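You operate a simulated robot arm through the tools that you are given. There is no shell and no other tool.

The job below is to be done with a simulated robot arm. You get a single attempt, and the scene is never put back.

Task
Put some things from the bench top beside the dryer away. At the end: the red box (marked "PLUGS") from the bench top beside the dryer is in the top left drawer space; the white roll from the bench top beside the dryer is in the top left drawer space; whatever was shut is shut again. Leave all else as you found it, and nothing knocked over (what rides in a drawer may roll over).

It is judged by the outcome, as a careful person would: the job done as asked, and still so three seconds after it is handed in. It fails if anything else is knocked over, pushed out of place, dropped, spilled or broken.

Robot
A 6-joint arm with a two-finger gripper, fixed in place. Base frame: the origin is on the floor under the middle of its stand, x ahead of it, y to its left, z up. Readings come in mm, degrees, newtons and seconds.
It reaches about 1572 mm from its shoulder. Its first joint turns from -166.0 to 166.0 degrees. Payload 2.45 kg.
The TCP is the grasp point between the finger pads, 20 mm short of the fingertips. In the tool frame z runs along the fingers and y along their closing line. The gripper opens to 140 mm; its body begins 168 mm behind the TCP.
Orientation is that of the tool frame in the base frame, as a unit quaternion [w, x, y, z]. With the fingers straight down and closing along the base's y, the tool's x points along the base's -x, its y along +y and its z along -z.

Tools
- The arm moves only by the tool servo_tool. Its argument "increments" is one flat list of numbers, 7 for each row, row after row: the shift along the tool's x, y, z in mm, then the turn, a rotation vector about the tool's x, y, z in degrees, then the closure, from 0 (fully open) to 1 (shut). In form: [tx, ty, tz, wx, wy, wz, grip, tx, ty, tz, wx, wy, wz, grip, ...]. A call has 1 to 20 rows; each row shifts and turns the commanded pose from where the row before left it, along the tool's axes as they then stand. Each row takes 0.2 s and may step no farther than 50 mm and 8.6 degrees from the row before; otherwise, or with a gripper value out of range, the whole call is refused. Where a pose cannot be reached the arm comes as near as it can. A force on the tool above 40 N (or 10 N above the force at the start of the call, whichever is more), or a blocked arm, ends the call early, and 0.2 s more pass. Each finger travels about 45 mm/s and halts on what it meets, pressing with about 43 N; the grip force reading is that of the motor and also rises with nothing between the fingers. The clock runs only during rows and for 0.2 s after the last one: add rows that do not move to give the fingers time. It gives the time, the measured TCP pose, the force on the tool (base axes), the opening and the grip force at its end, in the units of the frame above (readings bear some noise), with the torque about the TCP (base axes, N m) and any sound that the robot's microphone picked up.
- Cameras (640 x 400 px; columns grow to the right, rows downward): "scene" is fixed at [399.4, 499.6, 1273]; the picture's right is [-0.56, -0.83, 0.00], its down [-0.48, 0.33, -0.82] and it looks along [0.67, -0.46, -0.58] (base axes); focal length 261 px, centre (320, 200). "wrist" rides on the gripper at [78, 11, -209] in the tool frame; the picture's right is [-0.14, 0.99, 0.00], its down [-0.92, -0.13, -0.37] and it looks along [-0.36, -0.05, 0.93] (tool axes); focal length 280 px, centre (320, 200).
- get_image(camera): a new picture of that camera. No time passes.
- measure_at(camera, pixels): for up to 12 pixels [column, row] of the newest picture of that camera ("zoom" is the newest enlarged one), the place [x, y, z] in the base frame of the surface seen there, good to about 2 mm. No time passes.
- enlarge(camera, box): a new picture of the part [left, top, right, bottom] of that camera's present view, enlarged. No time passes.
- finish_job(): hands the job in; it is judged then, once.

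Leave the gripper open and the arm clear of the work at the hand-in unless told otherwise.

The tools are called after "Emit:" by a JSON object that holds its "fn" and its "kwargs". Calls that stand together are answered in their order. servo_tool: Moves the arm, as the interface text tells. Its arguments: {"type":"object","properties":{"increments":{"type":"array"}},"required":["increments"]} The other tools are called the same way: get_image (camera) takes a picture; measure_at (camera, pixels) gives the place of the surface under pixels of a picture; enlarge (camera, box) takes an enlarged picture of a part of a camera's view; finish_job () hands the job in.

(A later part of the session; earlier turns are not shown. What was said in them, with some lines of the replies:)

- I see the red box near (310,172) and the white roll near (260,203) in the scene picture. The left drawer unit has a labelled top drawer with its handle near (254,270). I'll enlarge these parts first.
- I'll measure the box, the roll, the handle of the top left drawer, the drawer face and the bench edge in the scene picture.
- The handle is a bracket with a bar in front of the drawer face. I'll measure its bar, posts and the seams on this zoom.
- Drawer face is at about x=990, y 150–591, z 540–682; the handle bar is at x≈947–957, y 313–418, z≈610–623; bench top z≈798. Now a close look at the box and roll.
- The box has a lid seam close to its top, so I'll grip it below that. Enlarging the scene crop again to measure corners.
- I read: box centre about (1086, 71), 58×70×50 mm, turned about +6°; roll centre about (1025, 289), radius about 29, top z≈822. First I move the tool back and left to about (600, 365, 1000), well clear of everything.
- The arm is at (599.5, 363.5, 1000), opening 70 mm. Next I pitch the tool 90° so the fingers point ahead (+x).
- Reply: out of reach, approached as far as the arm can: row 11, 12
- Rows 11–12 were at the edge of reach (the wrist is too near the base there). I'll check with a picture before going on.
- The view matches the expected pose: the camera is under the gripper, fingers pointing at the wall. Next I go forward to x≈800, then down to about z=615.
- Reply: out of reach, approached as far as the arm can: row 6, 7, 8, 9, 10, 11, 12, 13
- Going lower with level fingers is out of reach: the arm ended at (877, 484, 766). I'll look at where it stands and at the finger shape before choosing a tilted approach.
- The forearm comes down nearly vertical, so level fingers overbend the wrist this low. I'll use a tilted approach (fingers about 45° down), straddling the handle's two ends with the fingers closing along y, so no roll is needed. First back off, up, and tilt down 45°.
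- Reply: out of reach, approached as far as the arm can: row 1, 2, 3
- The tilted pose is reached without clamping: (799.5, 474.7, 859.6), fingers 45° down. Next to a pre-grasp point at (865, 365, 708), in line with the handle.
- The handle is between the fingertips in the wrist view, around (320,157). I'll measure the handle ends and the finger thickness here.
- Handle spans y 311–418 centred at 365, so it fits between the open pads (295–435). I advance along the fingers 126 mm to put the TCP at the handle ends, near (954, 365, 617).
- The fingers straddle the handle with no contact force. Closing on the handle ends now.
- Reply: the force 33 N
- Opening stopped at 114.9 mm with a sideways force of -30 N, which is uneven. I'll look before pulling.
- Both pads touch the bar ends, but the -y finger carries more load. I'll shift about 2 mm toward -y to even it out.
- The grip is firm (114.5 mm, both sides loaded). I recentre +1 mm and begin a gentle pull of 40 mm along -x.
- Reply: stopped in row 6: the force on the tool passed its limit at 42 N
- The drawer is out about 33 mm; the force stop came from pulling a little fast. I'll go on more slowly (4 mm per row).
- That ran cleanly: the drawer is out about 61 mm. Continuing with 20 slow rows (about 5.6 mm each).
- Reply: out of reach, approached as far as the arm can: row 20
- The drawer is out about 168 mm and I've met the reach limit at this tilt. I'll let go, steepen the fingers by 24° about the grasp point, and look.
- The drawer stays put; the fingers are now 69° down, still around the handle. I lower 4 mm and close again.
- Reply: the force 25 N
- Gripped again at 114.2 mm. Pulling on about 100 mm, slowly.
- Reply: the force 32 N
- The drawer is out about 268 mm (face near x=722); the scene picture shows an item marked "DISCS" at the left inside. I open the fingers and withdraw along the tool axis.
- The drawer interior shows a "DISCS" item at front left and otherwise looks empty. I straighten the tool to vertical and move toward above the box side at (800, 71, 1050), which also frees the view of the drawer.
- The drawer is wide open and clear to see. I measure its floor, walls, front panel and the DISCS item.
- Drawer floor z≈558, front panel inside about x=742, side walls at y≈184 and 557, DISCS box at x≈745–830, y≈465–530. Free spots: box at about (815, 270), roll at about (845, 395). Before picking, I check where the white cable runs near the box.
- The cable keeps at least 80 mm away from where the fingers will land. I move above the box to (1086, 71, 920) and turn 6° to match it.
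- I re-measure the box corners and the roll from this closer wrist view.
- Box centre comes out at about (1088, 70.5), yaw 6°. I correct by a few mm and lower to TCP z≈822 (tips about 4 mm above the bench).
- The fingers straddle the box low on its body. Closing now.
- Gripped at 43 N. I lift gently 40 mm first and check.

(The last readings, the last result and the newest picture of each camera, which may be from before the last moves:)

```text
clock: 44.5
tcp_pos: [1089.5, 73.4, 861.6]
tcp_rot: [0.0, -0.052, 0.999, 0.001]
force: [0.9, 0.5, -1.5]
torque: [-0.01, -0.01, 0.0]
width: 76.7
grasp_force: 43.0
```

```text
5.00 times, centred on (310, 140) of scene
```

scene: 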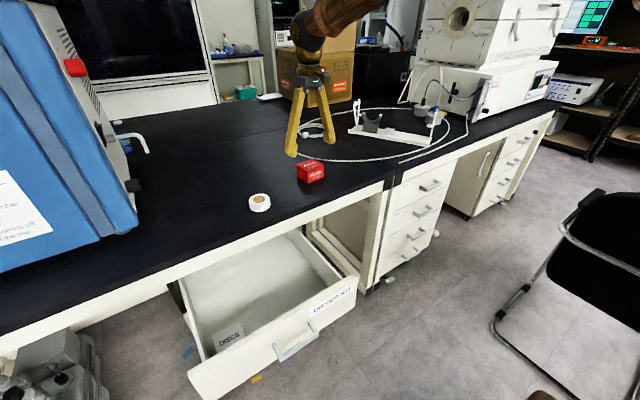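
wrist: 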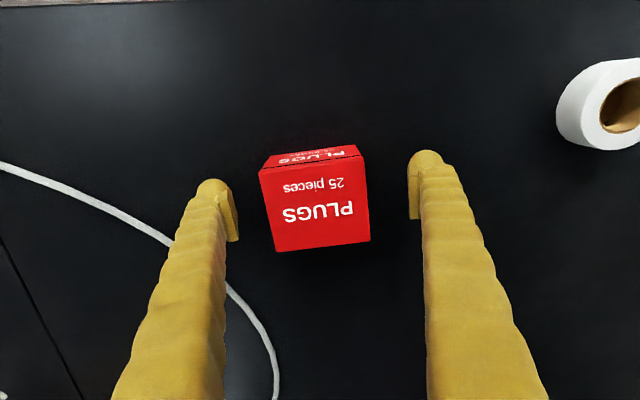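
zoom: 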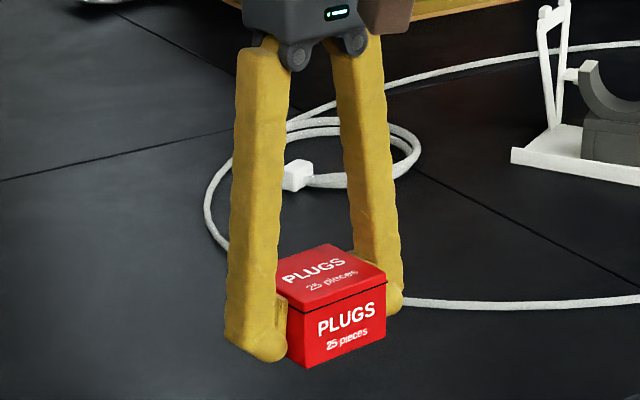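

The box hangs level and secure. I raise to z≈930, undo the 6° turn, and carry it over the drawer to (815, 270).

Emit:
{"fn": "servo_tool", "kwargs": {"increments": [0, 0, -30, 0, 0, 0, 0.6, 0, 0, -38, 0, 0, 0, 0.6, 0, 0, 0, 0, 0, 3, 0.6, 0, 0, 0, 0, 0, 3, 0.6, 30.5, 21.84, 0, 0, 0, 0, 0.6, 30.5, 21.84, 0, 0, 0, 0, 0.6, 30.5, 21.84, 0, 0, 0, 0, 0.6, 30.5, 21.84, 0, 0, 0, 0, 0.6, 30.5, 21.84, 0, 0, 0, 0, 0.6, 30.5, 21.84, 0, 0, 0, 0, 0.6, 30.5, 21.84, 0, 0, 0, 0, 0.6, 30.5, 21.84, 0, 0, 0, 0, 0.6, 30.5, 21.84, 0, 0, 0, 0, 0.6, 0, 0, 0, 0, 0, 0, 0.6, 0, 0, 0, 0, 0, 0, 0.6]}}

Emit:
{"fn": "get_image", "kwargs": {"camera": "scene"}}

Emit:
{"fn": "get_image", "kwargs": {"camera": "wrist"}}

```text
clock: 47.7
tcp_pos: [814.8, 269.0, 929.9]
tcp_rot: [0.001, -0.001, 1.0, -0.001]
force: [0.8, 0.1, 0.0]
torque: [0.02, 0.0, -0.02]
width: 76.6
grasp_force: 43.1
```

```text
taken
```

scene: 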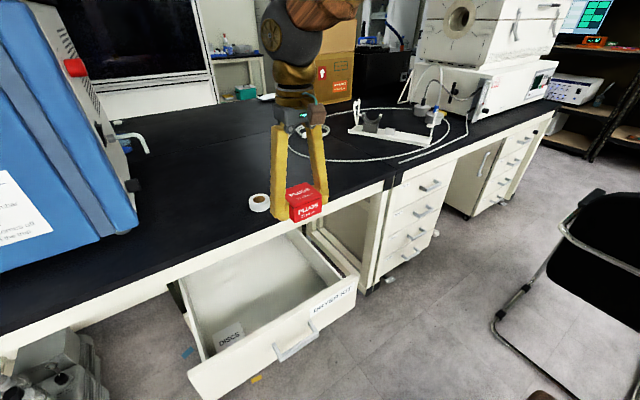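

```text
taken
```

wrist: 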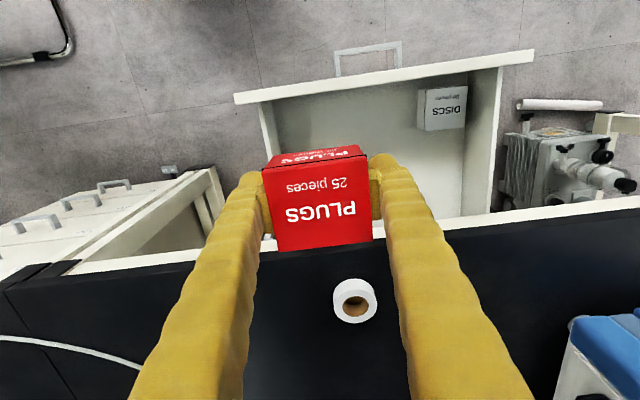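

The box is above the drawer's free area. I lower it to about z=633 and check before the last part.

Emit:
{"fn": "servo_tool", "kwargs": {"increments": [0, 0, 33, 0, 0, 0, 0.6, 0, 0, 33, 0, 0, 0, 0.6, 0, 0, 33, 0, 0, 0, 0.6, 0, 0, 33, 0, 0, 0, 0.6, 0, 0, 33, 0, 0, 0, 0.6, 0, 0, 33, 0, 0, 0, 0.6, 0, 0, 33, 0, 0, 0, 0.6, 0, 0, 33, 0, 0, 0, 0.6, 0, 0, 33, 0, 0, 0, 0.6, 0, 0, 0, 0, 0, 0, 0.6]}}

Emit:
{"fn": "get_image", "kwargs": {"camera": "wrist"}}

Emit:
{"fn": "enlarge", "kwargs": {"camera": "scene", "box": [160, 200, 380, 400]}}

```text
clock: 49.9
tcp_pos: [816.7, 268.5, 633.8]
tcp_rot: [0.0, -0.001, 1.0, 0.0]
force: [0.5, -0.3, 0.2]
torque: [-0.01, 0.01, 0.02]
width: 76.3
grasp_force: 42.8
```

```text
taken
```

wrist: 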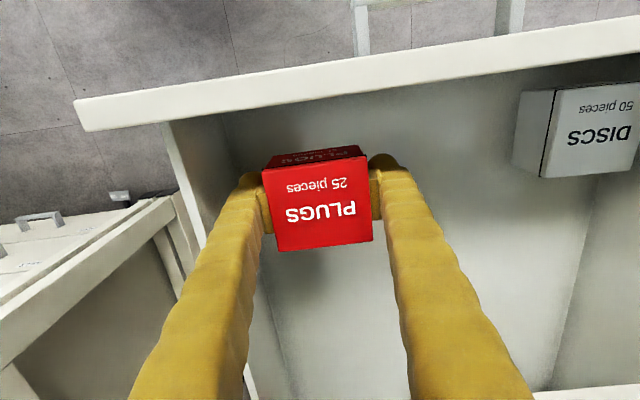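

```text
2.00 times, centred on (270, 300) of scene
```

zoom: 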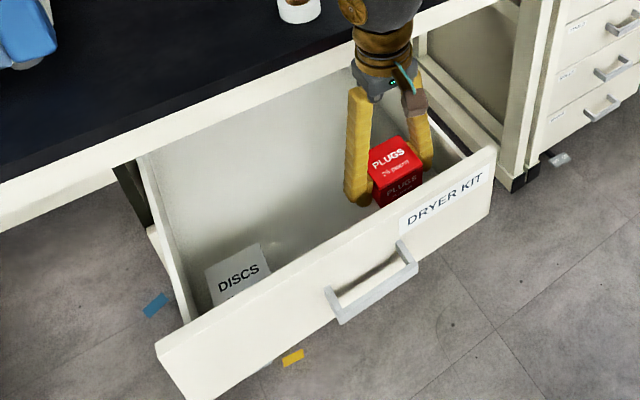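

Good clearance all round. Lowering the last stretch to just above the floor (TCP about 584).

Emit:
{"fn": "servo_tool", "kwargs": {"increments": [0, 0, 18, 0, 0, 0, 0.6, 0, 0, 15, 0, 0, 0, 0.6, 0, 0, 9, 0, 0, 0, 0.6, 0, 0, 5, 0, 0, 0, 0.6, 0, 0, 2, 0, 0, 0, 0.6, 0, 0, 0, 0, 0, 0, 0.6]}}

```text
clock: 51.3
tcp_pos: [813.8, 270.1, 584.3]
tcp_rot: [0.0, -0.001, 1.0, 0.0]
force: [-0.3, 0.4, -0.4]
torque: [-0.02, 0.01, 0.0]
width: 76.4
grasp_force: 42.7
```

No contact yet. I go down in 1 mm steps.

Emit:
{"fn": "servo_tool", "kwargs": {"increments": [0, 0, 1, 0, 0, 0, 0.6, 0, 0, 1, 0, 0, 0, 0.6, 0, 0, 0, 0, 0, 0, 0.6]}}

```text
clock: 52.1
tcp_pos: [814.4, 267.2, 582.0]
tcp_rot: [0.001, -0.002, 1.0, 0.001]
force: [0.6, -1.2, -0.3]
torque: [0.0, 0.03, 0.01]
width: 76.8
grasp_force: 42.9
```

Still clear of the floor. One more mm, then open to about 98 mm.

Emit:
{"fn": "servo_tool", "kwargs": {"increments": [0, 0, 1, 0, 0, 0, 0.6, 0, 0, 0, 0, 0, 0, 0.42, 0, 0, 0, 0, 0, 0, 0.36, 0, 0, 0, 0, 0, 0, 0.3, 0, 0, 0, 0, 0, 0, 0.3, 0, 0, 0, 0, 0, 0, 0.3]}}

Emit:
{"fn": "get_image", "kwargs": {"camera": "wrist"}}

```text
clock: 53.5
tcp_pos: [814.1, 268.9, 582.2]
tcp_rot: [0.0, -0.001, 1.0, 0.0]
force: [0.3, -0.3, -0.1]
torque: [0.02, 0.0, 0.0]
width: 97.8
grasp_force: 0.1
```

```text
taken
```

wrist: 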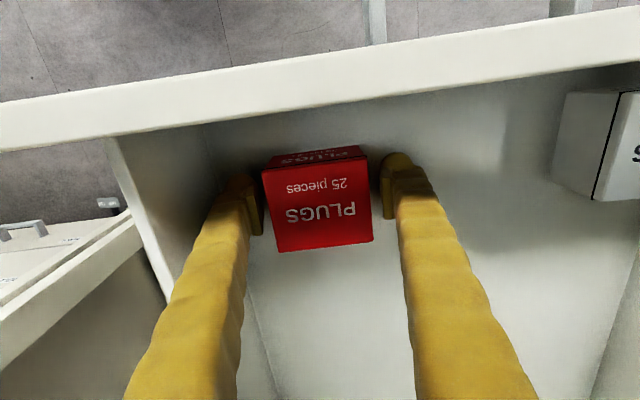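

The box stands on the drawer floor, fingers free on both sides. I raise straight up to z≈940 and then go across toward the roll.

Emit:
{"fn": "servo_tool", "kwargs": {"increments": [0, 0, -10, 0, 0, 0, 0.3, 0, 0, -28, 0, 0, 0, 0.3, 0, 0, -40, 0, 0, 0, 0.3, 0, 0, -40, 0, 0, 0, 0.3, 0, 0, -40, 0, 0, 0, 0.3, 0, 0, -40, 0, 0, 0, 0.3, 0, 0, -40, 0, 0, 0, 0.3, 0, 0, -40, 0, 0, 0, 0.3, 0, 0, -40, 0, 0, 0, 0.2, 0, 0, -40, 0, 0, 0, 0.1, -35, 3, 0, 0, 0, 0, 0, -35, 3, 0, 0, 0, 0, 0, -35, 3, 0, 0, 0, 0, 0, -35, 3, 0, 0, 0, 0, 0, -35, 3, 0, 0, 0, 0, 0, -37, 4, 0, 0, 0, 0, 0, 0, 0, 0, 0, 0, 0, 0, 0, 0, 0, 0, 0, 0, 0]}}

Emit:
{"fn": "get_image", "kwargs": {"camera": "wrist"}}

Emit:
{"fn": "get_image", "kwargs": {"camera": "scene"}}

```text
clock: 57.3
tcp_pos: [1027.6, 286.1, 939.2]
tcp_rot: [0.0, -0.002, 1.0, 0.0]
force: [-0.4, -0.3, 0.3]
torque: [-0.02, 0.04, 0.02]
width: 139.7
grasp_force: 0.1
```

```text
taken
```

wrist: 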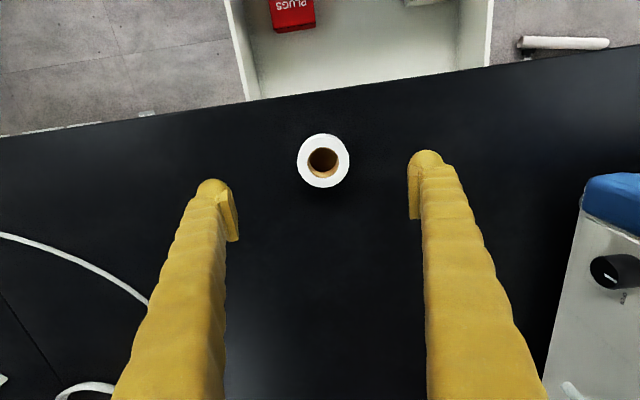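

```text
taken
```

scene: 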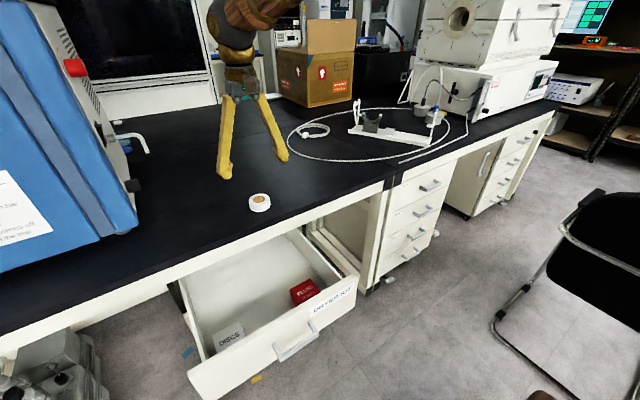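

The roll sits between the fingers in the wrist view at (323,160). I measure its rim.

Emit:
{"fn": "measure_at", "kwargs": {"camera": "wrist", "pixels": [[301, 160], [346, 160], [322, 137], [325, 184], [306, 145], [341, 145], [308, 178], [341, 176], [303, 165], [335, 139]]}}

```text
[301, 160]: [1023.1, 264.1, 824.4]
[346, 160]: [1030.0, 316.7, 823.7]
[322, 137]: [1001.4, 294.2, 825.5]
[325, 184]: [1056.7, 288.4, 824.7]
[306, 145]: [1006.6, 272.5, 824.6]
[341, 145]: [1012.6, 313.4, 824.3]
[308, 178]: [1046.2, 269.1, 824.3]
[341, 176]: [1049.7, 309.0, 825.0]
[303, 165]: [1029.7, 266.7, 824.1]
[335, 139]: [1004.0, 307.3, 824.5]
```

Roll centre is about (1028.5, 290.5), top z≈824. I shift +4 mm in y and lower to TCP z≈821 (tips about 3 mm above the bench).

Emit:
{"fn": "servo_tool", "kwargs": {"increments": [-1, 4, 20, 0, 0, 0, 0, 0, 0, 25, 0, 0, 0, 0, 0, 0, 25, 0, 0, 0, 0, 0, 0, 20, 0, 0, 0, 0, 0, 0, 14, 0, 0, 0, 0, 0, 0, 9, 0, 0, 0, 0, 0, 0, 5, 0, 0, 0, 0, 0, 0, 0, 0, 0, 0, 0]}}

Emit:
{"fn": "get_image", "kwargs": {"camera": "wrist"}}

Emit:
{"fn": "enlarge", "kwargs": {"camera": "scene", "box": [200, 140, 320, 230]}}

```text
clock: 59.1
tcp_pos: [1027.7, 292.2, 821.7]
tcp_rot: [0.0, -0.001, 1.0, 0.0]
force: [-0.2, 0.1, -0.6]
torque: [0.01, 0.02, 0.0]
width: 140.0
grasp_force: 0.0
```

```text
taken
```

wrist: 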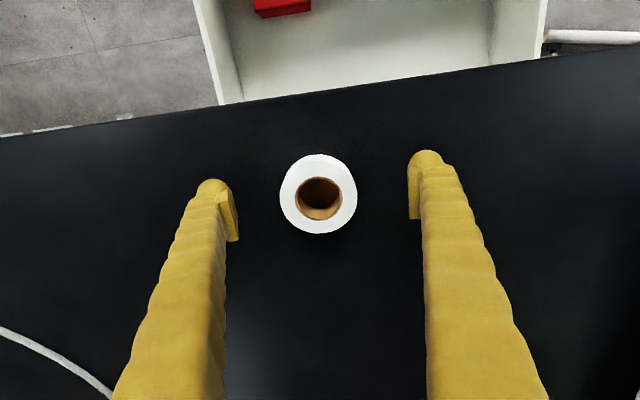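

```text
4.44 times, centred on (260, 185) of scene
```

zoom: 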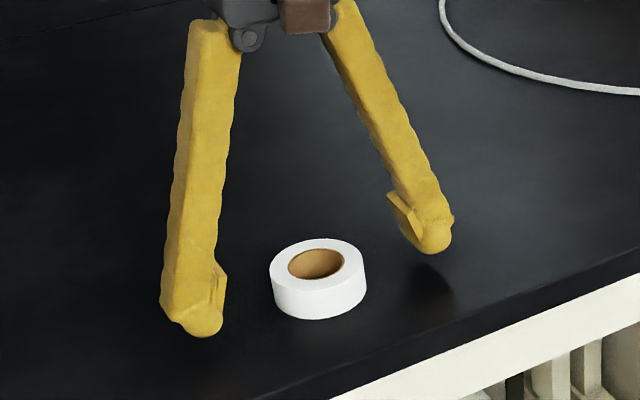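

The fingers straddle the roll evenly. I lift 1.5 mm for margin as the fingers swing in, and close.

Emit:
{"fn": "servo_tool", "kwargs": {"increments": [0, 0, -1.5, 0, 0, 0, 0.2, 0, 0, 0, 0, 0, 0, 0.35, 0, 0, 0, 0, 0, 0, 0.45, 0, 0, 0, 0, 0, 0, 0.55, 0, 0, 0, 0, 0, 0, 0.65, 0, 0, 0, 0, 0, 0, 0.65, 0, 0, 0, 0, 0, 0, 0.65, 0, 0, 0, 0, 0, 0, 0.65]}}

Emit:
{"fn": "enlarge", "kwargs": {"camera": "scene", "box": [200, 140, 320, 230]}}

```text
clock: 60.9
tcp_pos: [1029.1, 290.9, 823.4]
tcp_rot: [0.0, -0.001, 1.0, 0.0]
force: [0.7, 1.0, 0.7]
torque: [0.03, -0.02, 0.04]
width: 59.7
grasp_force: 43.3
```

```text
4.44 times, centred on (260, 185) of scene
```

zoom: 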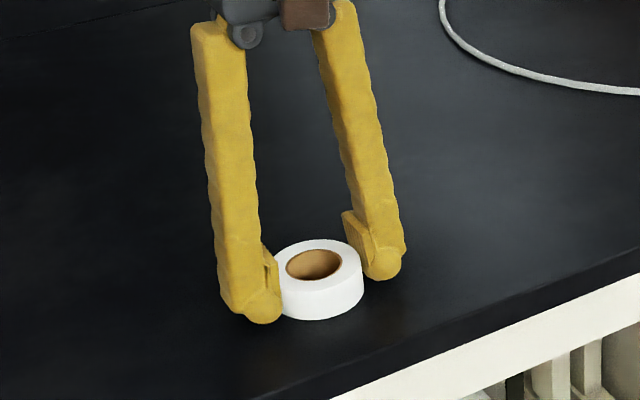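

The roll is held at 59.7 mm, 43 N. I lift 40 mm and check.

Emit:
{"fn": "servo_tool", "kwargs": {"increments": [0, 0, -4, 0, 0, 0, 0.65, 0, 0, -8, 0, 0, 0, 0.65, 0, 0, -14, 0, 0, 0, 0.65, 0, 0, -14, 0, 0, 0, 0.65, 0, 0, 0, 0, 0, 0, 0.65]}}

Emit:
{"fn": "enlarge", "kwargs": {"camera": "scene", "box": [200, 140, 320, 230]}}

```text
clock: 62.1
tcp_pos: [1028.0, 292.2, 863.9]
tcp_rot: [0.001, -0.001, 1.0, 0.0]
force: [1.1, -0.7, -0.2]
torque: [-0.02, 0.02, -0.01]
width: 59.7
grasp_force: 42.4
```

```text
4.44 times, centred on (260, 185) of scene
```

zoom: 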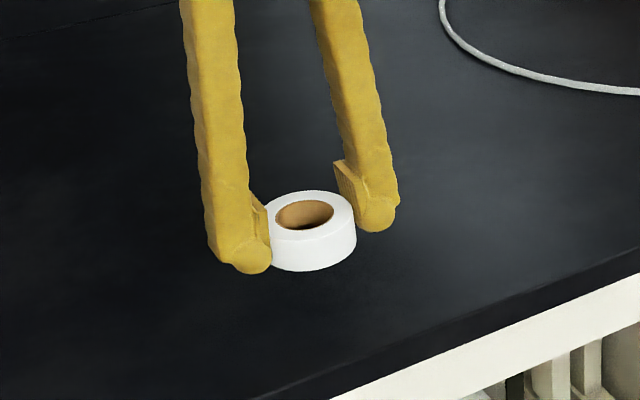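

The roll is held level. Raise to z≈930, then carry over the drawer to (848, 395), and lower to about z=640.

Emit:
{"fn": "servo_tool", "kwargs": {"increments": [0, 0, -33, 0, 0, 0, 0.65, 0, 0, -33, 0, 0, 0, 0.65, 30, 17.2, 0, 0, 0, 0, 0.65, 30, 17.2, 0, 0, 0, 0, 0.65, 30, 17.2, 0, 0, 0, 0, 0.65, 30, 17.2, 0, 0, 0, 0, 0.65, 30, 17.2, 0, 0, 0, 0, 0.65, 30, 17.2, 0, 0, 0, 0, 0.65, 0, 0, 0, 0, 0, 0, 0.65, 0, 0, 32, 0, 0, 0, 0.65, 0, 0, 32, 0, 0, 0, 0.65, 0, 0, 32, 0, 0, 0, 0.65, 0, 0, 32, 0, 0, 0, 0.65, 0, 0, 32, 0, 0, 0, 0.65, 0, 0, 32, 0, 0, 0, 0.65, 0, 0, 32, 0, 0, 0, 0.65, 0, 0, 32, 0, 0, 0, 0.65, 0, 0, 32, 0, 0, 0, 0.65, 0, 0, 0, 0, 0, 0, 0.65]}}

Emit:
{"fn": "get_image", "kwargs": {"camera": "wrist"}}

Emit:
{"fn": "enlarge", "kwargs": {"camera": "scene", "box": [160, 200, 380, 400]}}

```text
clock: 66.1
tcp_pos: [849.3, 394.1, 641.0]
tcp_rot: [0.0, -0.001, 1.0, 0.0]
force: [0.7, -0.1, -0.8]
torque: [0.01, -0.01, -0.03]
width: 59.4
grasp_force: 43.0
```

```text
taken
```

wrist: 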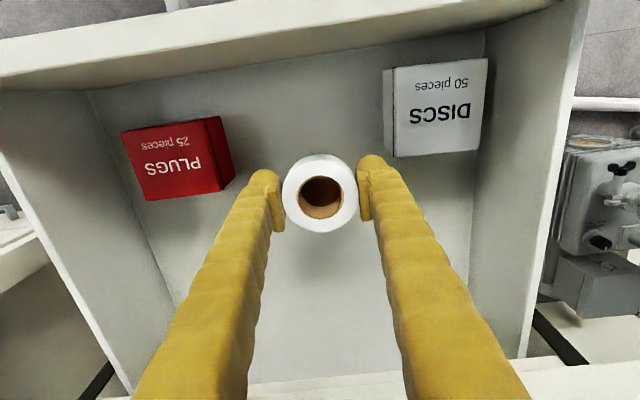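

```text
2.00 times, centred on (270, 300) of scene
```

zoom: 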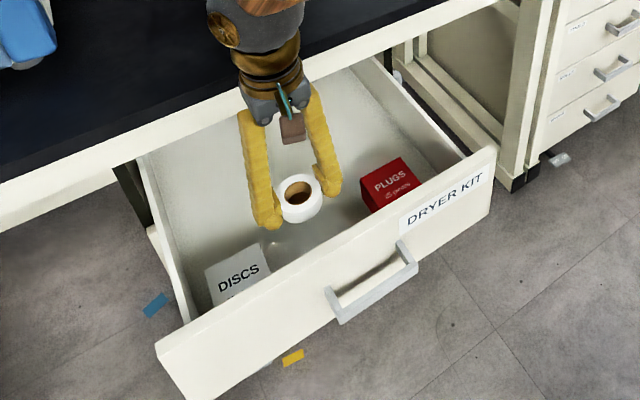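

There is room on both sides. I shift 8 mm further in and 5 mm toward the red box for balanced clearance, then lower to TCP ≈ 586.

Emit:
{"fn": "servo_tool", "kwargs": {"increments": [-8, -5, 10, 0, 0, 0, 0.65, 0, 0, 18, 0, 0, 0, 0.65, 0, 0, 14, 0, 0, 0, 0.65, 0, 0, 8, 0, 0, 0, 0.65, 0, 0, 4, 0, 0, 0, 0.65, 0, 0, 1, 0, 0, 0, 0.65, 0, 0, 0, 0, 0, 0, 0.65]}}

```text
clock: 67.7
tcp_pos: [856.9, 389.7, 585.5]
tcp_rot: [0.0, -0.001, 1.0, 0.001]
force: [-0.3, -0.3, -0.4]
torque: [0.04, -0.03, -0.03]
width: 60.0
grasp_force: 42.8
```

Emit:
{"fn": "servo_tool", "kwargs": {"increments": [0, 0, 1, 0, 0, 0, 0.65, 0, 0, 1, 0, 0, 0, 0.65, 0, 0, 0, 0, 0, 0, 0.65]}}

Emit:
{"fn": "get_image", "kwargs": {"camera": "wrist"}}

```text
clock: 68.5
tcp_pos: [855.2, 389.3, 583.9]
tcp_rot: [0.0, -0.001, 1.0, 0.0]
force: [-0.4, -0.3, -0.5]
torque: [-0.02, 0.0, 0.02]
width: 59.5
grasp_force: 43.4
```

```text
taken
```

wrist: 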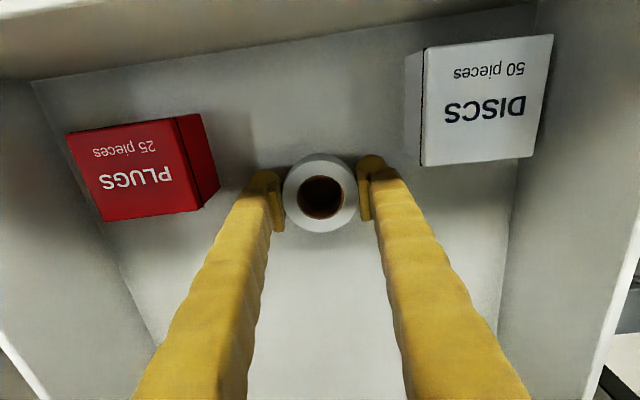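

The roll is within a mm or so of the floor. I open to about 80 mm, then rise straight up.

Emit:
{"fn": "servo_tool", "kwargs": {"increments": [0, 0, 0.7, 0, 0, 0, 0.65, 0, 0, 0, 0, 0, 0, 0.54, 0, 0, 0, 0, 0, 0, 0.48, 0, 0, 0, 0, 0, 0, 0.43, 0, 0, 0, 0, 0, 0, 0.43, 0, 0, -6, 0, 0, 0, 0.43, 0, 0, -20, 0, 0, 0, 0.43, 0, 0, -35, 0, 0, 0, 0.43, 0, 0, -40, 0, 0, 0, 0.43, 0, 0, -40, 0, 0, 0, 0.43, 0, 0, -40, 0, 0, 0, 0.43, 0, 0, -40, 0, 0, 0, 0.43, 0, 0, -40, 0, 0, 0, 0.43, 0, 0, 0, 0, 0, 0, 0.43]}}

Emit:
{"fn": "get_image", "kwargs": {"camera": "wrist"}}

Emit:
{"fn": "get_image", "kwargs": {"camera": "scene"}}

```text
clock: 71.5
tcp_pos: [853.2, 390.1, 843.9]
tcp_rot: [0.0, -0.001, 1.0, 0.0]
force: [0.0, -0.1, -0.1]
torque: [0.02, -0.01, -0.02]
width: 79.5
grasp_force: 0.0
```

```text
taken
```

wrist: 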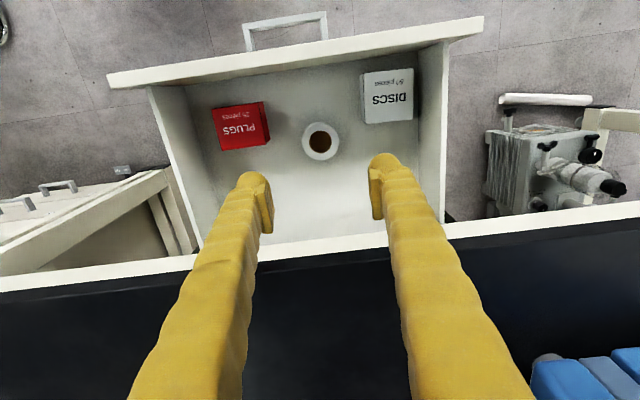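

```text
taken
```

scene: 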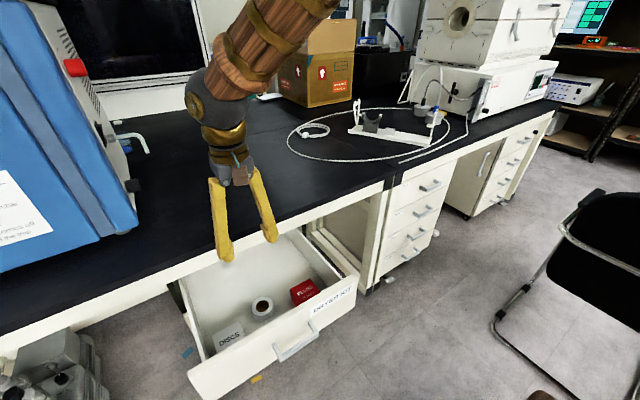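

Both things lie in the drawer, clear of the DISCS box, and nothing sticks above the walls. To close it, I'll push the handle bar with shut fingers tilted about 69° down. First move back to (620, 365, 844), shutting the fingers and tilting.

Emit:
{"fn": "servo_tool", "kwargs": {"increments": [38.8, -4.2, 0, 0, 0, 0, 0.6, 38.8, -4.2, 0, 0, 0, 0, 0.8, 38.8, -4.2, 0, 0, 0, 0, 1, 38.8, -4.2, 0, 0, 0, 0, 1, 38.8, -4.2, 0, 0, 0, 0, 1, 38.8, -4.2, 0, 0, 0, 0, 1, 0, 0, 0, 0, -7, 0, 1, 0, 0, 0, 0, -7, 0, 1, 0, 0, 0, 0, -7, 0, 1, 0, 0, 0, 0, 0, 0, 1, 0, 0, 0, 0, 0, 0, 1]}}

Emit:
{"fn": "get_image", "kwargs": {"camera": "wrist"}}

Emit:
{"fn": "get_image", "kwargs": {"camera": "scene"}}

```text
clock: 73.9
tcp_pos: [622.9, 364.7, 843.6]
tcp_rot: [0.182, -0.001, 0.983, 0.0]
force: [0.0, 0.7, -0.4]
torque: [-0.03, 0.0, -0.04]
width: 0.1
grasp_force: 29.6
```

```text
taken
```

wrist: 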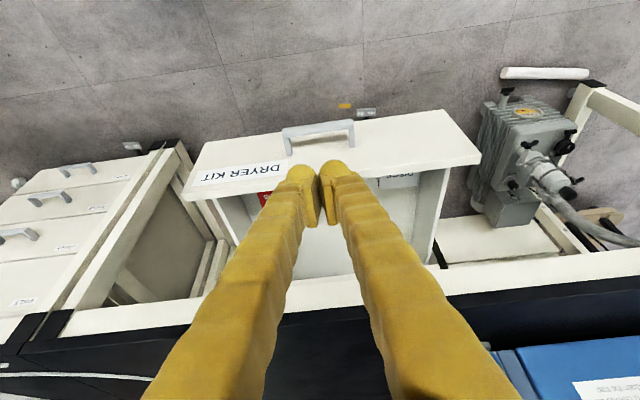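

```text
taken
```

scene: 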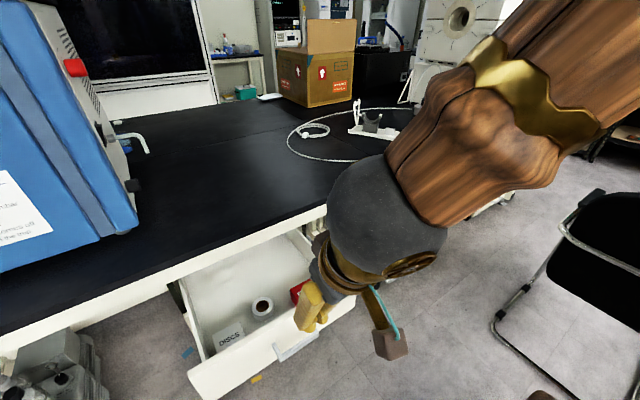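

Pose reached. I lower in stages in front of the handle (bar front near x=680), watching for the reach limit — first 110 mm.

Emit:
{"fn": "servo_tool", "kwargs": {"increments": [9.8, 0, 25.7, 0, 0, 0, 1, 9.8, 0, 25.7, 0, 0, 0, 1, 9.8, 0, 25.7, 0, 0, 0, 1, 9.8, 0, 25.7, 0, 0, 0, 1, 0, 0, 0, 0, 0, 0, 1]}}

```text
clock: 75.1
tcp_pos: [622.6, 364.7, 732.7]
tcp_rot: [0.183, -0.001, 0.983, 0.001]
force: [0.0, 0.2, 0.0]
torque: [0.01, 0.05, 0.01]
width: 0.1
grasp_force: 29.5
```

Emit:
{"fn": "servo_tool", "kwargs": {"increments": [7.1, 0, 18.7, 0, 0, 0, 1, 7.1, 0, 18.7, 0, 0, 0, 1, 0, 0, 0, 0, 0, 0, 1]}}

```text
clock: 75.9
tcp_pos: [622.4, 363.2, 692.5]
tcp_rot: [0.182, -0.001, 0.983, 0.0]
force: [-0.6, 0.2, 0.2]
torque: [0.0, 0.0, 0.01]
width: 0.0
grasp_force: 29.4
```

Tracking well, no clamping. Another 40 mm.

Emit:
{"fn": "servo_tool", "kwargs": {"increments": [5.3, 0, 14, 0, 0, 0, 1, 5.3, 0, 14, 0, 0, 0, 1, 3.6, 0, 9.3, 0, 0, 0, 1, 0, 0, 0, 0, 0, 0, 1]}}

```text
clock: 76.9
tcp_pos: [622.9, 362.6, 653.3]
tcp_rot: [0.182, -0.001, 0.983, 0.001]
force: [0.8, 0.7, -0.3]
torque: [-0.01, -0.03, -0.01]
width: 0.0
grasp_force: 29.1
```

Emit:
{"fn": "servo_tool", "kwargs": {"increments": [5.3, 0, 14, 0, 0, 0, 1, 5.3, 0, 14, 0, 0, 0, 1, 3.6, 0, 9.3, 0, 0, 0, 1, 0, 0, 0, 0, 0, 0, 1]}}

Emit:
{"fn": "get_image", "kwargs": {"camera": "wrist"}}

Emit:
{"fn": "get_image", "kwargs": {"camera": "scene"}}

```text
clock: 77.9
tcp_pos: [624.4, 364.6, 612.4]
tcp_rot: [0.182, -0.001, 0.983, 0.001]
force: [0.3, 0.3, 0.1]
torque: [-0.01, -0.01, 0.01]
width: 0.0
grasp_force: 29.8
```

```text
taken
```

wrist: 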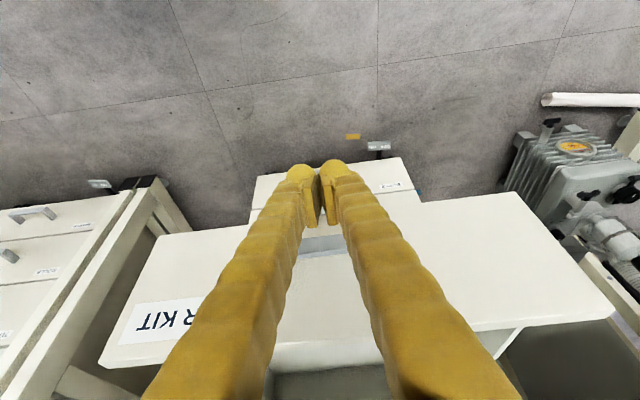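

```text
taken
```

scene: 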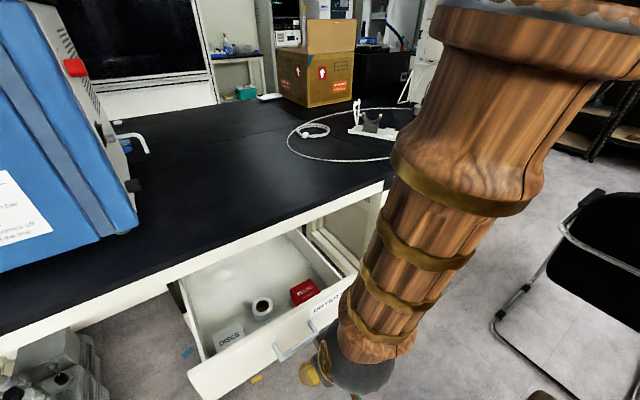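

The shut fingers are in front of the bar. I advance in +x slowly: about 25 mm to contact, then gently push.

Emit:
{"fn": "servo_tool", "kwargs": {"increments": [-4.67, 0, 1.785, 0, 0, 0, 1, -4.67, 0, 1.785, 0, 0, 0, 1, -4.67, 0, 1.785, 0, 0, 0, 1, -4.67, 0, 1.785, 0, 0, 0, 1, -2.335, 0, 0.893, 0, 0, 0, 1, -2.335, 0, 0.893, 0, 0, 0, 1, -2.335, 0, 0.893, 0, 0, 0, 1, -2.335, 0, 0.893, 0, 0, 0, 1, -2.335, 0, 0.893, 0, 0, 0, 1, -2.335, 0, 0.893, 0, 0, 0, 1, -2.335, 0, 0.893, 0, 0, 0, 1, -2.335, 0, 0.893, 0, 0, 0, 1, -2.335, 0, 0.893, 0, 0, 0, 1, -2.335, 0, 0.893, 0, 0, 0, 1]}}

Emit:
{"fn": "enlarge", "kwargs": {"camera": "scene", "box": [160, 220, 400, 400]}}

```text
clock: 80.9
tcp_pos: [668.9, 363.7, 614.6]
tcp_rot: [0.183, 0.0, 0.983, 0.0]
force: [-2.2, 0.8, 0.3]
torque: [0.02, -0.01, 0.03]
width: 6.1
grasp_force: 29.2
```

```text
2.22 times, centred on (280, 310) of scene
```

zoom: 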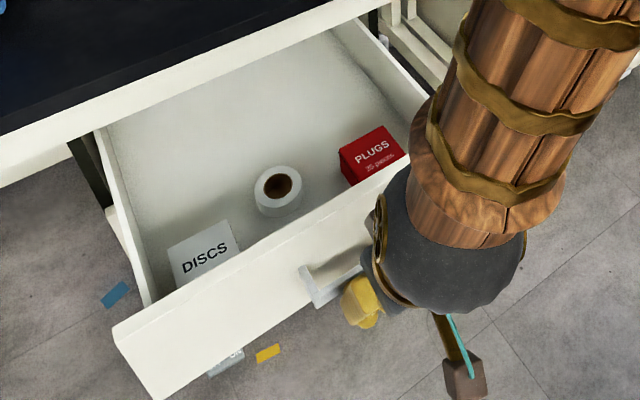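

Contact made; the fingers spread to 6 mm against the bar. I push on 60 mm in slow steps, watching the opening.

Emit:
{"fn": "servo_tool", "kwargs": {"increments": [-2.335, 0, 0.893, 0, 0, 0, 1, -2.8, 0, 1.07, 0, 0, 0, 1, -3.27, 0, 1.25, 0, 0, 0, 1, -3.736, 0, 1.428, 0, 0, 0, 1, -3.736, 0, 1.428, 0, 0, 0, 1, -3.736, 0, 1.428, 0, 0, 0, 1, -3.736, 0, 1.428, 0, 0, 0, 1, -3.736, 0, 1.428, 0, 0, 0, 1]}}

Emit:
{"fn": "get_image", "kwargs": {"camera": "wrist"}}

Emit:
{"fn": "enlarge", "kwargs": {"camera": "scene", "box": [160, 220, 400, 400]}}

```text
clock: 82.7
tcp_pos: [697.7, 364.4, 614.1]
tcp_rot: [0.182, -0.001, 0.983, 0.0]
force: [-1.9, -0.1, -0.4]
torque: [0.02, 0.02, -0.03]
width: 0.0
grasp_force: 29.6
```

```text
taken
```

wrist: 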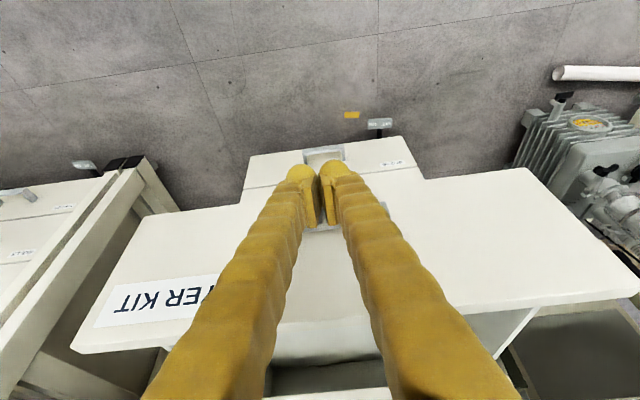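

```text
2.22 times, centred on (280, 310) of scene
```

zoom: 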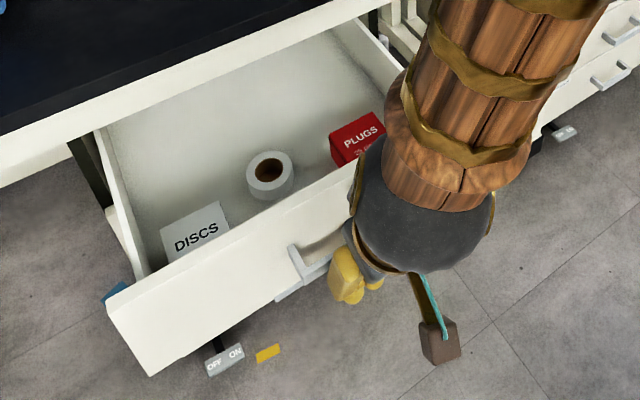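

The drawer slides in with the fingers. I measure its face and the things inside.

Emit:
{"fn": "measure_at", "kwargs": {"camera": "zoom", "pixels": [[200, 320], [270, 190], [355, 135], [195, 235], [270, 158], [150, 290], [300, 250]]}}

```text
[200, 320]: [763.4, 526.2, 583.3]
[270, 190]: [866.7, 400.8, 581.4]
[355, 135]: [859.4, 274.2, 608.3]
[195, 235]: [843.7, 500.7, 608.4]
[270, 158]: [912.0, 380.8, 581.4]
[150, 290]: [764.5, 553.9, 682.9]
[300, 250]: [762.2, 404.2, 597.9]
```

Face now at x≈763.5, TCP 697.7, so fully shut should be at TCP ≈ 924. Contents are undisturbed. Pushing on 95 mm.

Emit:
{"fn": "servo_tool", "kwargs": {"increments": [-2.8, 0, 1.07, 0, 0, 0, 1, -3.736, 0, 1.428, 0, 0, 0, 1, -4.67, 0, 1.785, 0, 0, 0, 1, -4.67, 0, 1.785, 0, 0, 0, 1, -4.67, 0, 1.785, 0, 0, 0, 1, -4.67, 0, 1.785, 0, 0, 0, 1, -4.67, 0, 1.785, 0, 0, 0, 1, -4.67, 0, 1.785, 0, 0, 0, 1, -4.67, 0, 1.785, 0, 0, 0, 1, -4.67, 0, 1.785, 0, 0, 0, 1, -4.67, 0, 1.785, 0, 0, 0, 1, -4.67, 0, 1.785, 0, 0, 0, 1, -4.67, 0, 1.785, 0, 0, 0, 1, -4.67, 0, 1.785, 0, 0, 0, 1, -4.67, 0, 1.785, 0, 0, 0, 1, -4.67, 0, 1.785, 0, 0, 0, 1, -4.67, 0, 1.785, 0, 0, 0, 1, -4.67, 0, 1.785, 0, 0, 0, 1, -4.67, 0, 1.785, 0, 0, 0, 1, -3.736, 0, 1.428, 0, 0, 0, 1]}}

Emit:
{"fn": "get_image", "kwargs": {"camera": "wrist"}}

Emit:
{"fn": "enlarge", "kwargs": {"camera": "scene", "box": [160, 180, 400, 360]}}

```text
clock: 86.9
tcp_pos: [792.9, 363.6, 614.5]
tcp_rot: [0.182, -0.001, 0.983, 0.0]
force: [-1.9, -1.3, -0.3]
torque: [-0.02, 0.04, -0.03]
width: 6.3
grasp_force: 29.3
```

```text
taken
```

wrist: 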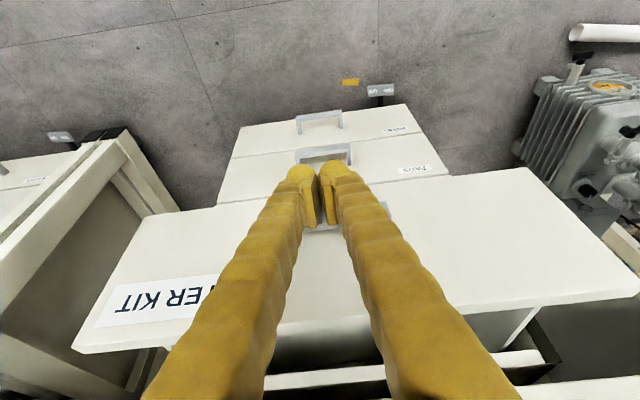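

```text
2.22 times, centred on (280, 270) of scene
```

zoom: 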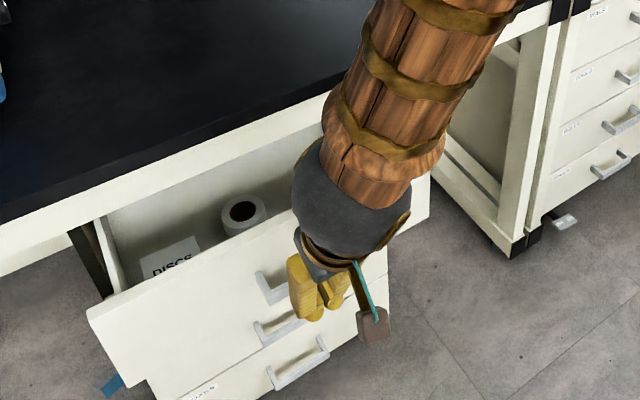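

Going well; fingers stay on the bar. Another 95 mm.

Emit:
{"fn": "servo_tool", "kwargs": {"increments": [-2.8, 0, 1.07, 0, 0, 0, 1, -3.736, 0, 1.428, 0, 0, 0, 1, -4.67, 0, 1.785, 0, 0, 0, 1, -4.67, 0, 1.785, 0, 0, 0, 1, -4.67, 0, 1.785, 0, 0, 0, 1, -4.67, 0, 1.785, 0, 0, 0, 1, -4.67, 0, 1.785, 0, 0, 0, 1, -4.67, 0, 1.785, 0, 0, 0, 1, -4.67, 0, 1.785, 0, 0, 0, 1, -4.67, 0, 1.785, 0, 0, 0, 1, -4.67, 0, 1.785, 0, 0, 0, 1, -4.67, 0, 1.785, 0, 0, 0, 1, -4.67, 0, 1.785, 0, 0, 0, 1, -4.67, 0, 1.785, 0, 0, 0, 1, -4.67, 0, 1.785, 0, 0, 0, 1, -4.67, 0, 1.785, 0, 0, 0, 1, -4.67, 0, 1.785, 0, 0, 0, 1, -4.67, 0, 1.785, 0, 0, 0, 1, -4.67, 0, 1.785, 0, 0, 0, 1, -3.736, 0, 1.428, 0, 0, 0, 1]}}

Emit:
{"fn": "get_image", "kwargs": {"camera": "wrist"}}

Emit:
{"fn": "enlarge", "kwargs": {"camera": "scene", "box": [160, 180, 400, 360]}}

```text
clock: 91.1
tcp_pos: [890.7, 364.2, 614.2]
tcp_rot: [0.182, -0.001, 0.983, 0.0]
force: [-2.0, 0.8, -1.0]
torque: [-0.01, 0.06, 0.02]
width: 6.1
grasp_force: 29.4
```

```text
taken
```

wrist: 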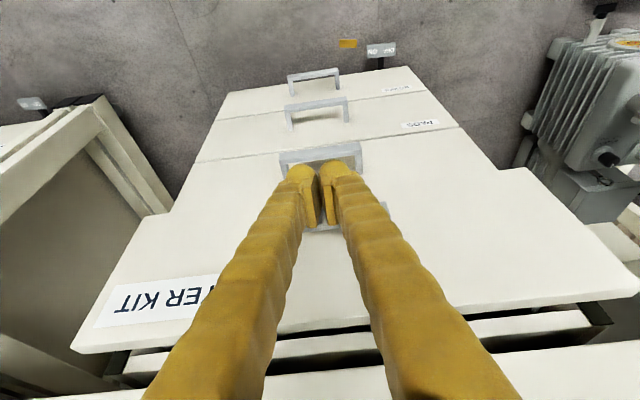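

```text
2.22 times, centred on (280, 270) of scene
```

zoom: 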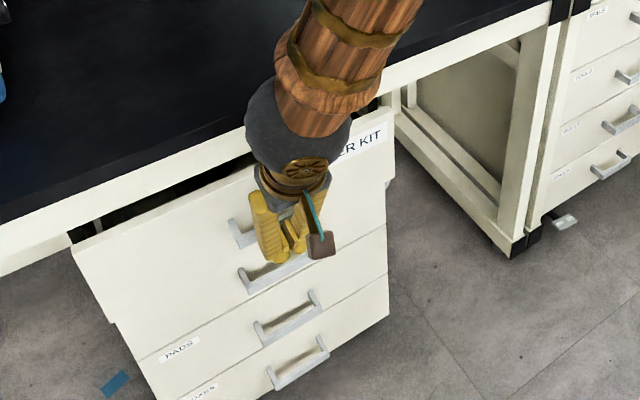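

About 33 mm remain. I push 26 mm more, then check before the final few.

Emit:
{"fn": "servo_tool", "kwargs": {"increments": [-2.335, 0, 0.893, 0, 0, 0, 1, -2.8, 0, 1.07, 0, 0, 0, 1, -3.27, 0, 1.25, 0, 0, 0, 1, -3.27, 0, 1.25, 0, 0, 0, 1, -3.27, 0, 1.25, 0, 0, 0, 1, -3.27, 0, 1.25, 0, 0, 0, 1, -3.27, 0, 1.25, 0, 0, 0, 1, -2.8, 0, 1.07, 0, 0, 0, 1]}}

Emit:
{"fn": "enlarge", "kwargs": {"camera": "scene", "box": [160, 200, 340, 335]}}

```text
clock: 92.9
tcp_pos: [915.7, 365.1, 613.7]
tcp_rot: [0.182, -0.001, 0.983, 0.001]
force: [0.2, -0.3, 0.1]
torque: [-0.02, -0.02, 0.0]
width: 0.0
grasp_force: 29.3
```

```text
2.96 times, centred on (250, 268) of scene
```

zoom: 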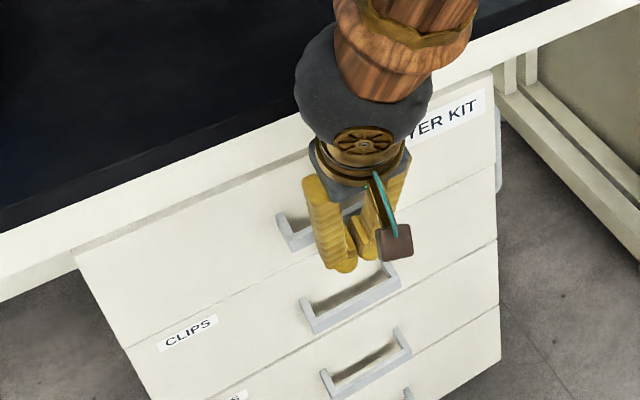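

The push force dropped to about zero and the fingers are back together — the drawer may have rolled in by itself. I measure the top drawer face against the second one.

Emit:
{"fn": "measure_at", "kwargs": {"camera": "zoom", "pixels": [[120, 290], [200, 240], [450, 150], [160, 350], [250, 330], [440, 230], [475, 100], [290, 240]]}}

```text
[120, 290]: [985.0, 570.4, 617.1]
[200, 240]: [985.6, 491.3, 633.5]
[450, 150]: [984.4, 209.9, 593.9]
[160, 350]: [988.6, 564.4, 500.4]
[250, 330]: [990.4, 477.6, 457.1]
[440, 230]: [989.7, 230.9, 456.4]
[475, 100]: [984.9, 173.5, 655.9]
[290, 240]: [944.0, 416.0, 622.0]
```

The face is at x≈985; it was 990 when shut, so about 5 mm remain. I push in small 1.5 mm steps to TCP ≈ 924.

Emit:
{"fn": "servo_tool", "kwargs": {"increments": [-1.4, 0, 0.536, 0, 0, 0, 1, -1.4, 0, 0.536, 0, 0, 0, 1, -1.4, 0, 0.536, 0, 0, 0, 1, -1.4, 0, 0.536, 0, 0, 0, 1, -1.4, 0, 0.536, 0, 0, 0, 1, -0.7, 0, 0.268, 0, 0, 0, 1, 0, 0, 0, 0, 0, 0, 1]}}

Emit:
{"fn": "enlarge", "kwargs": {"camera": "scene", "box": [160, 200, 340, 335]}}

Emit:
{"fn": "measure_at", "kwargs": {"camera": "zoom", "pixels": [[120, 290], [200, 240], [450, 150], [160, 350], [250, 330], [440, 230], [475, 100]]}}

```text
clock: 94.5
tcp_pos: [923.7, 364.9, 613.6]
tcp_rot: [0.183, 0.0, 0.983, -0.001]
force: [-0.3, -0.4, -0.7]
torque: [0.0, 0.0, -0.01]
width: 0.1
grasp_force: 30.0
```

```text
2.96 times, centred on (250, 268) of scene
```

zoom: 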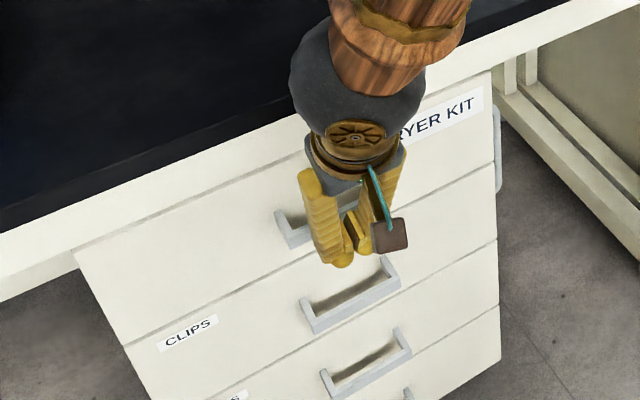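

```text
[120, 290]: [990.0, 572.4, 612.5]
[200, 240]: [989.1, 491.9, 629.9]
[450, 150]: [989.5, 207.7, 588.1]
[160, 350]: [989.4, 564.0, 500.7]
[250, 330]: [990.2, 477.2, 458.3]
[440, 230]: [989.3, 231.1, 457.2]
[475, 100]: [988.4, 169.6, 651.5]
```

The top face now reads about 989.5, level with the others. I press 2 mm more, gently, to be sure it is against its stop.

Emit:
{"fn": "servo_tool", "kwargs": {"increments": [-0.93, 0, 0.357, 0, 0, 0, 1, -0.93, 0, 0.357, 0, 0, 0, 1, 0, 0, 0, 0, 0, 0, 1]}}

Emit:
{"fn": "enlarge", "kwargs": {"camera": "wrist", "box": [160, 100, 480, 300]}}

```text
clock: 95.3
tcp_pos: [924.5, 364.6, 612.8]
tcp_rot: [0.181, -0.001, 0.983, 0.0]
force: [-5.6, 0.2, 0.9]
torque: [0.05, -0.01, 0.0]
width: 6.0
grasp_force: 29.0
stopped in row 3: the force on the tool passed its limit at 41 N (the readings are from after the stop); the commanded pose is now the measured one
```

```text
2.00 times, centred on (320, 200) of wrist
```

zoom: 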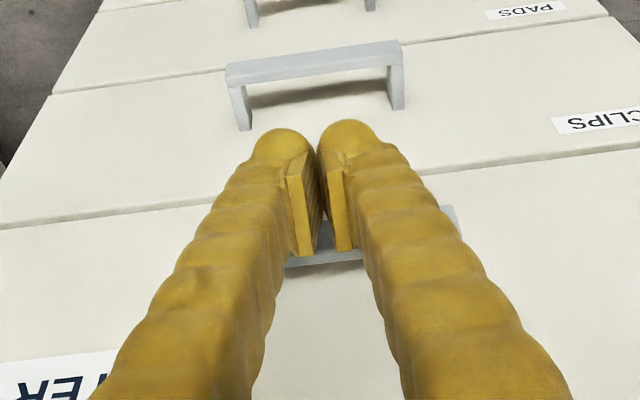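

The stop is felt, so the drawer is fully shut. I back away 60 mm in -x, then rise and open the fingers.

Emit:
{"fn": "servo_tool", "kwargs": {"increments": [4.67, 0, -1.785, 0, 0, 0, 1, 14, 0, -5.36, 0, 0, 0, 1, 18.7, 0, -7.14, 0, 0, 0, 1, 28, 0, -10.7, 0, 0, 0, 1, 28, 0, -10.7, 0, 0, 0, 1, -10.7, 0, -28, 0, 0, 0, 1, -14.3, 0, -37.4, 0, 0, 0, 1, -14.3, 0, -37.4, 0, 0, 0, 0.8, -14.3, 0, -37.4, 0, 0, 0, 0.6, -14.3, 0, -37.4, 0, 0, 0, 0.4, -14.3, 0, -37.4, 0, 0, 0, 0.2, -14.3, 0, -37.4, 0, 0, 0, 0, -14.3, 0, -37.4, 0, 0, 0, 0, 0, 0, 0, 0, 0, 0, 0, 0, 0, 0, 0, 0, 0, 0]}}

Emit:
{"fn": "get_image", "kwargs": {"camera": "wrist"}}

Emit:
{"fn": "get_image", "kwargs": {"camera": "scene"}}

```text
clock: 98.5
tcp_pos: [824.0, 365.6, 924.4]
tcp_rot: [0.181, -0.001, 0.984, -0.001]
force: [0.7, -1.2, 0.1]
torque: [-0.02, -0.01, 0.0]
width: 140.1
grasp_force: 0.1
```

```text
taken
```

wrist: 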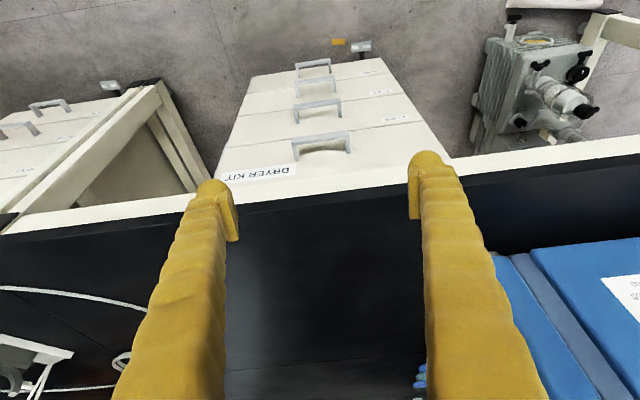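

```text
taken
```

scene: 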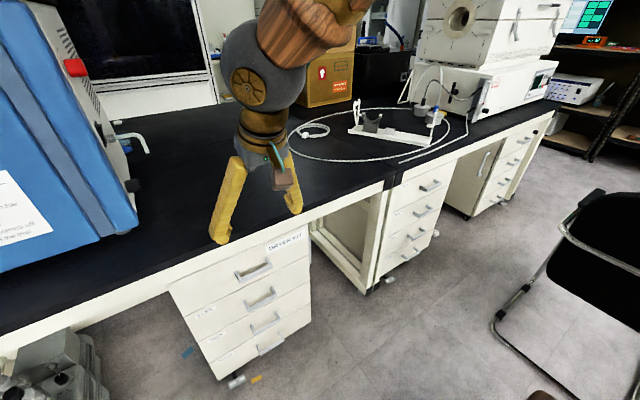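

The drawer is shut and the scene looks as before apart from the two items. I straighten the tool and go back to about the starting pose.

Emit:
{"fn": "servo_tool", "kwargs": {"increments": [0, 0, 0, 0, 7, 0, 0, 0, 0, 0, 0, 7, 0, 0, 0, 0, 0, 0, 7, 0, 0, 7.6, -35.4, -16, 0, 0, 0, 0, 7.6, -35.4, -16, 0, 0, 0, 0, 7.6, -35.4, -16, 0, 0, 0, 0, 7.6, -35.4, -16, 0, 0, 0, 0, 7.6, -35.4, -16, 0, 0, 0, 0, 7.6, -35.4, -16, 0, 0, 0, 0, 7.6, -35.4, -16, 0, 0, 0, 0, 7.6, -35.4, -16, 0, 0, 0, 0, 7.6, -35.4, -16, 0, 0, 0, 0, 7.6, -35.4, -16, 0, 0, 0, 0, 0, 0, 0, 0, 0, 0, 0, 0, 0, 0, 0, 0, 0, 0]}}

Emit:
{"fn": "get_image", "kwargs": {"camera": "scene"}}

Emit:
{"fn": "enlarge", "kwargs": {"camera": "scene", "box": [160, 220, 320, 320]}}

Emit:
{"fn": "measure_at", "kwargs": {"camera": "zoom", "pixels": [[120, 260], [250, 180], [520, 150], [540, 80], [300, 340], [500, 240], [385, 215], [450, 310]]}}

```text
clock: 101.7
tcp_pos: [749.3, 10.8, 1083.0]
tcp_rot: [-0.001, -0.001, 1.0, -0.001]
force: [-0.3, 0.3, -0.5]
torque: [-0.03, -0.02, 0.01]
width: 140.1
grasp_force: 0.0
```

```text
taken
```

scene: 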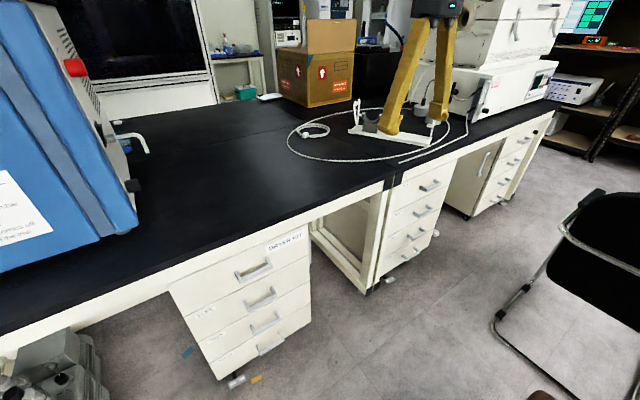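

```text
4.00 times, centred on (240, 270) of scene
```

zoom: 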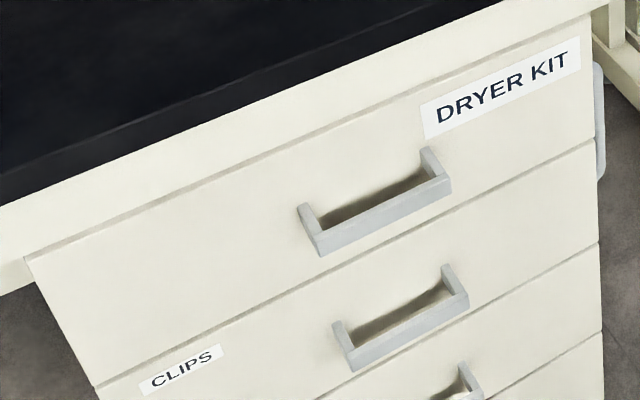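

```text
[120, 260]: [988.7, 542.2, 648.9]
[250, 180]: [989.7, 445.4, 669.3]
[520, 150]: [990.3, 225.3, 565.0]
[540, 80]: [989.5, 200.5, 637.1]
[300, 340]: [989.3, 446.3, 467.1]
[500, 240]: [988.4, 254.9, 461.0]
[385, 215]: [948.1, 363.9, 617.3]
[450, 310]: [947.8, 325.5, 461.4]
```

The top left drawer face and handle read the same as at the start (face x≈989.5, handle bar x≈948). The bench top is clear of the box and roll, nothing else has moved, and the arm is clear with the gripper open. Handing the job in.

Emit:
{"fn": "finish_job", "kwargs": {}}

```text
The job is handed in.
```

The red PLUGS box and the white roll are both in the top left drawer (labelled "DRYER KIT"), and the drawer is fully shut again. I handed the job in; the tool only confirmed the hand-in and gave no verdict.

- **Drawer:** I pushed it in until it met its stop. Its front and handle measure the same as at the start.
- **Contents:** I set the box and roll down in free space beside the "DISCS" box already in there. They still looked in place partway through closing, but I could not see inside once it was shut.
- **Everything else:** in the last picture the rest of the bench looks as it did at the start. Nothing was dropped or knocked over.
- **Arm:** it is back near its starting position with the gripper open.
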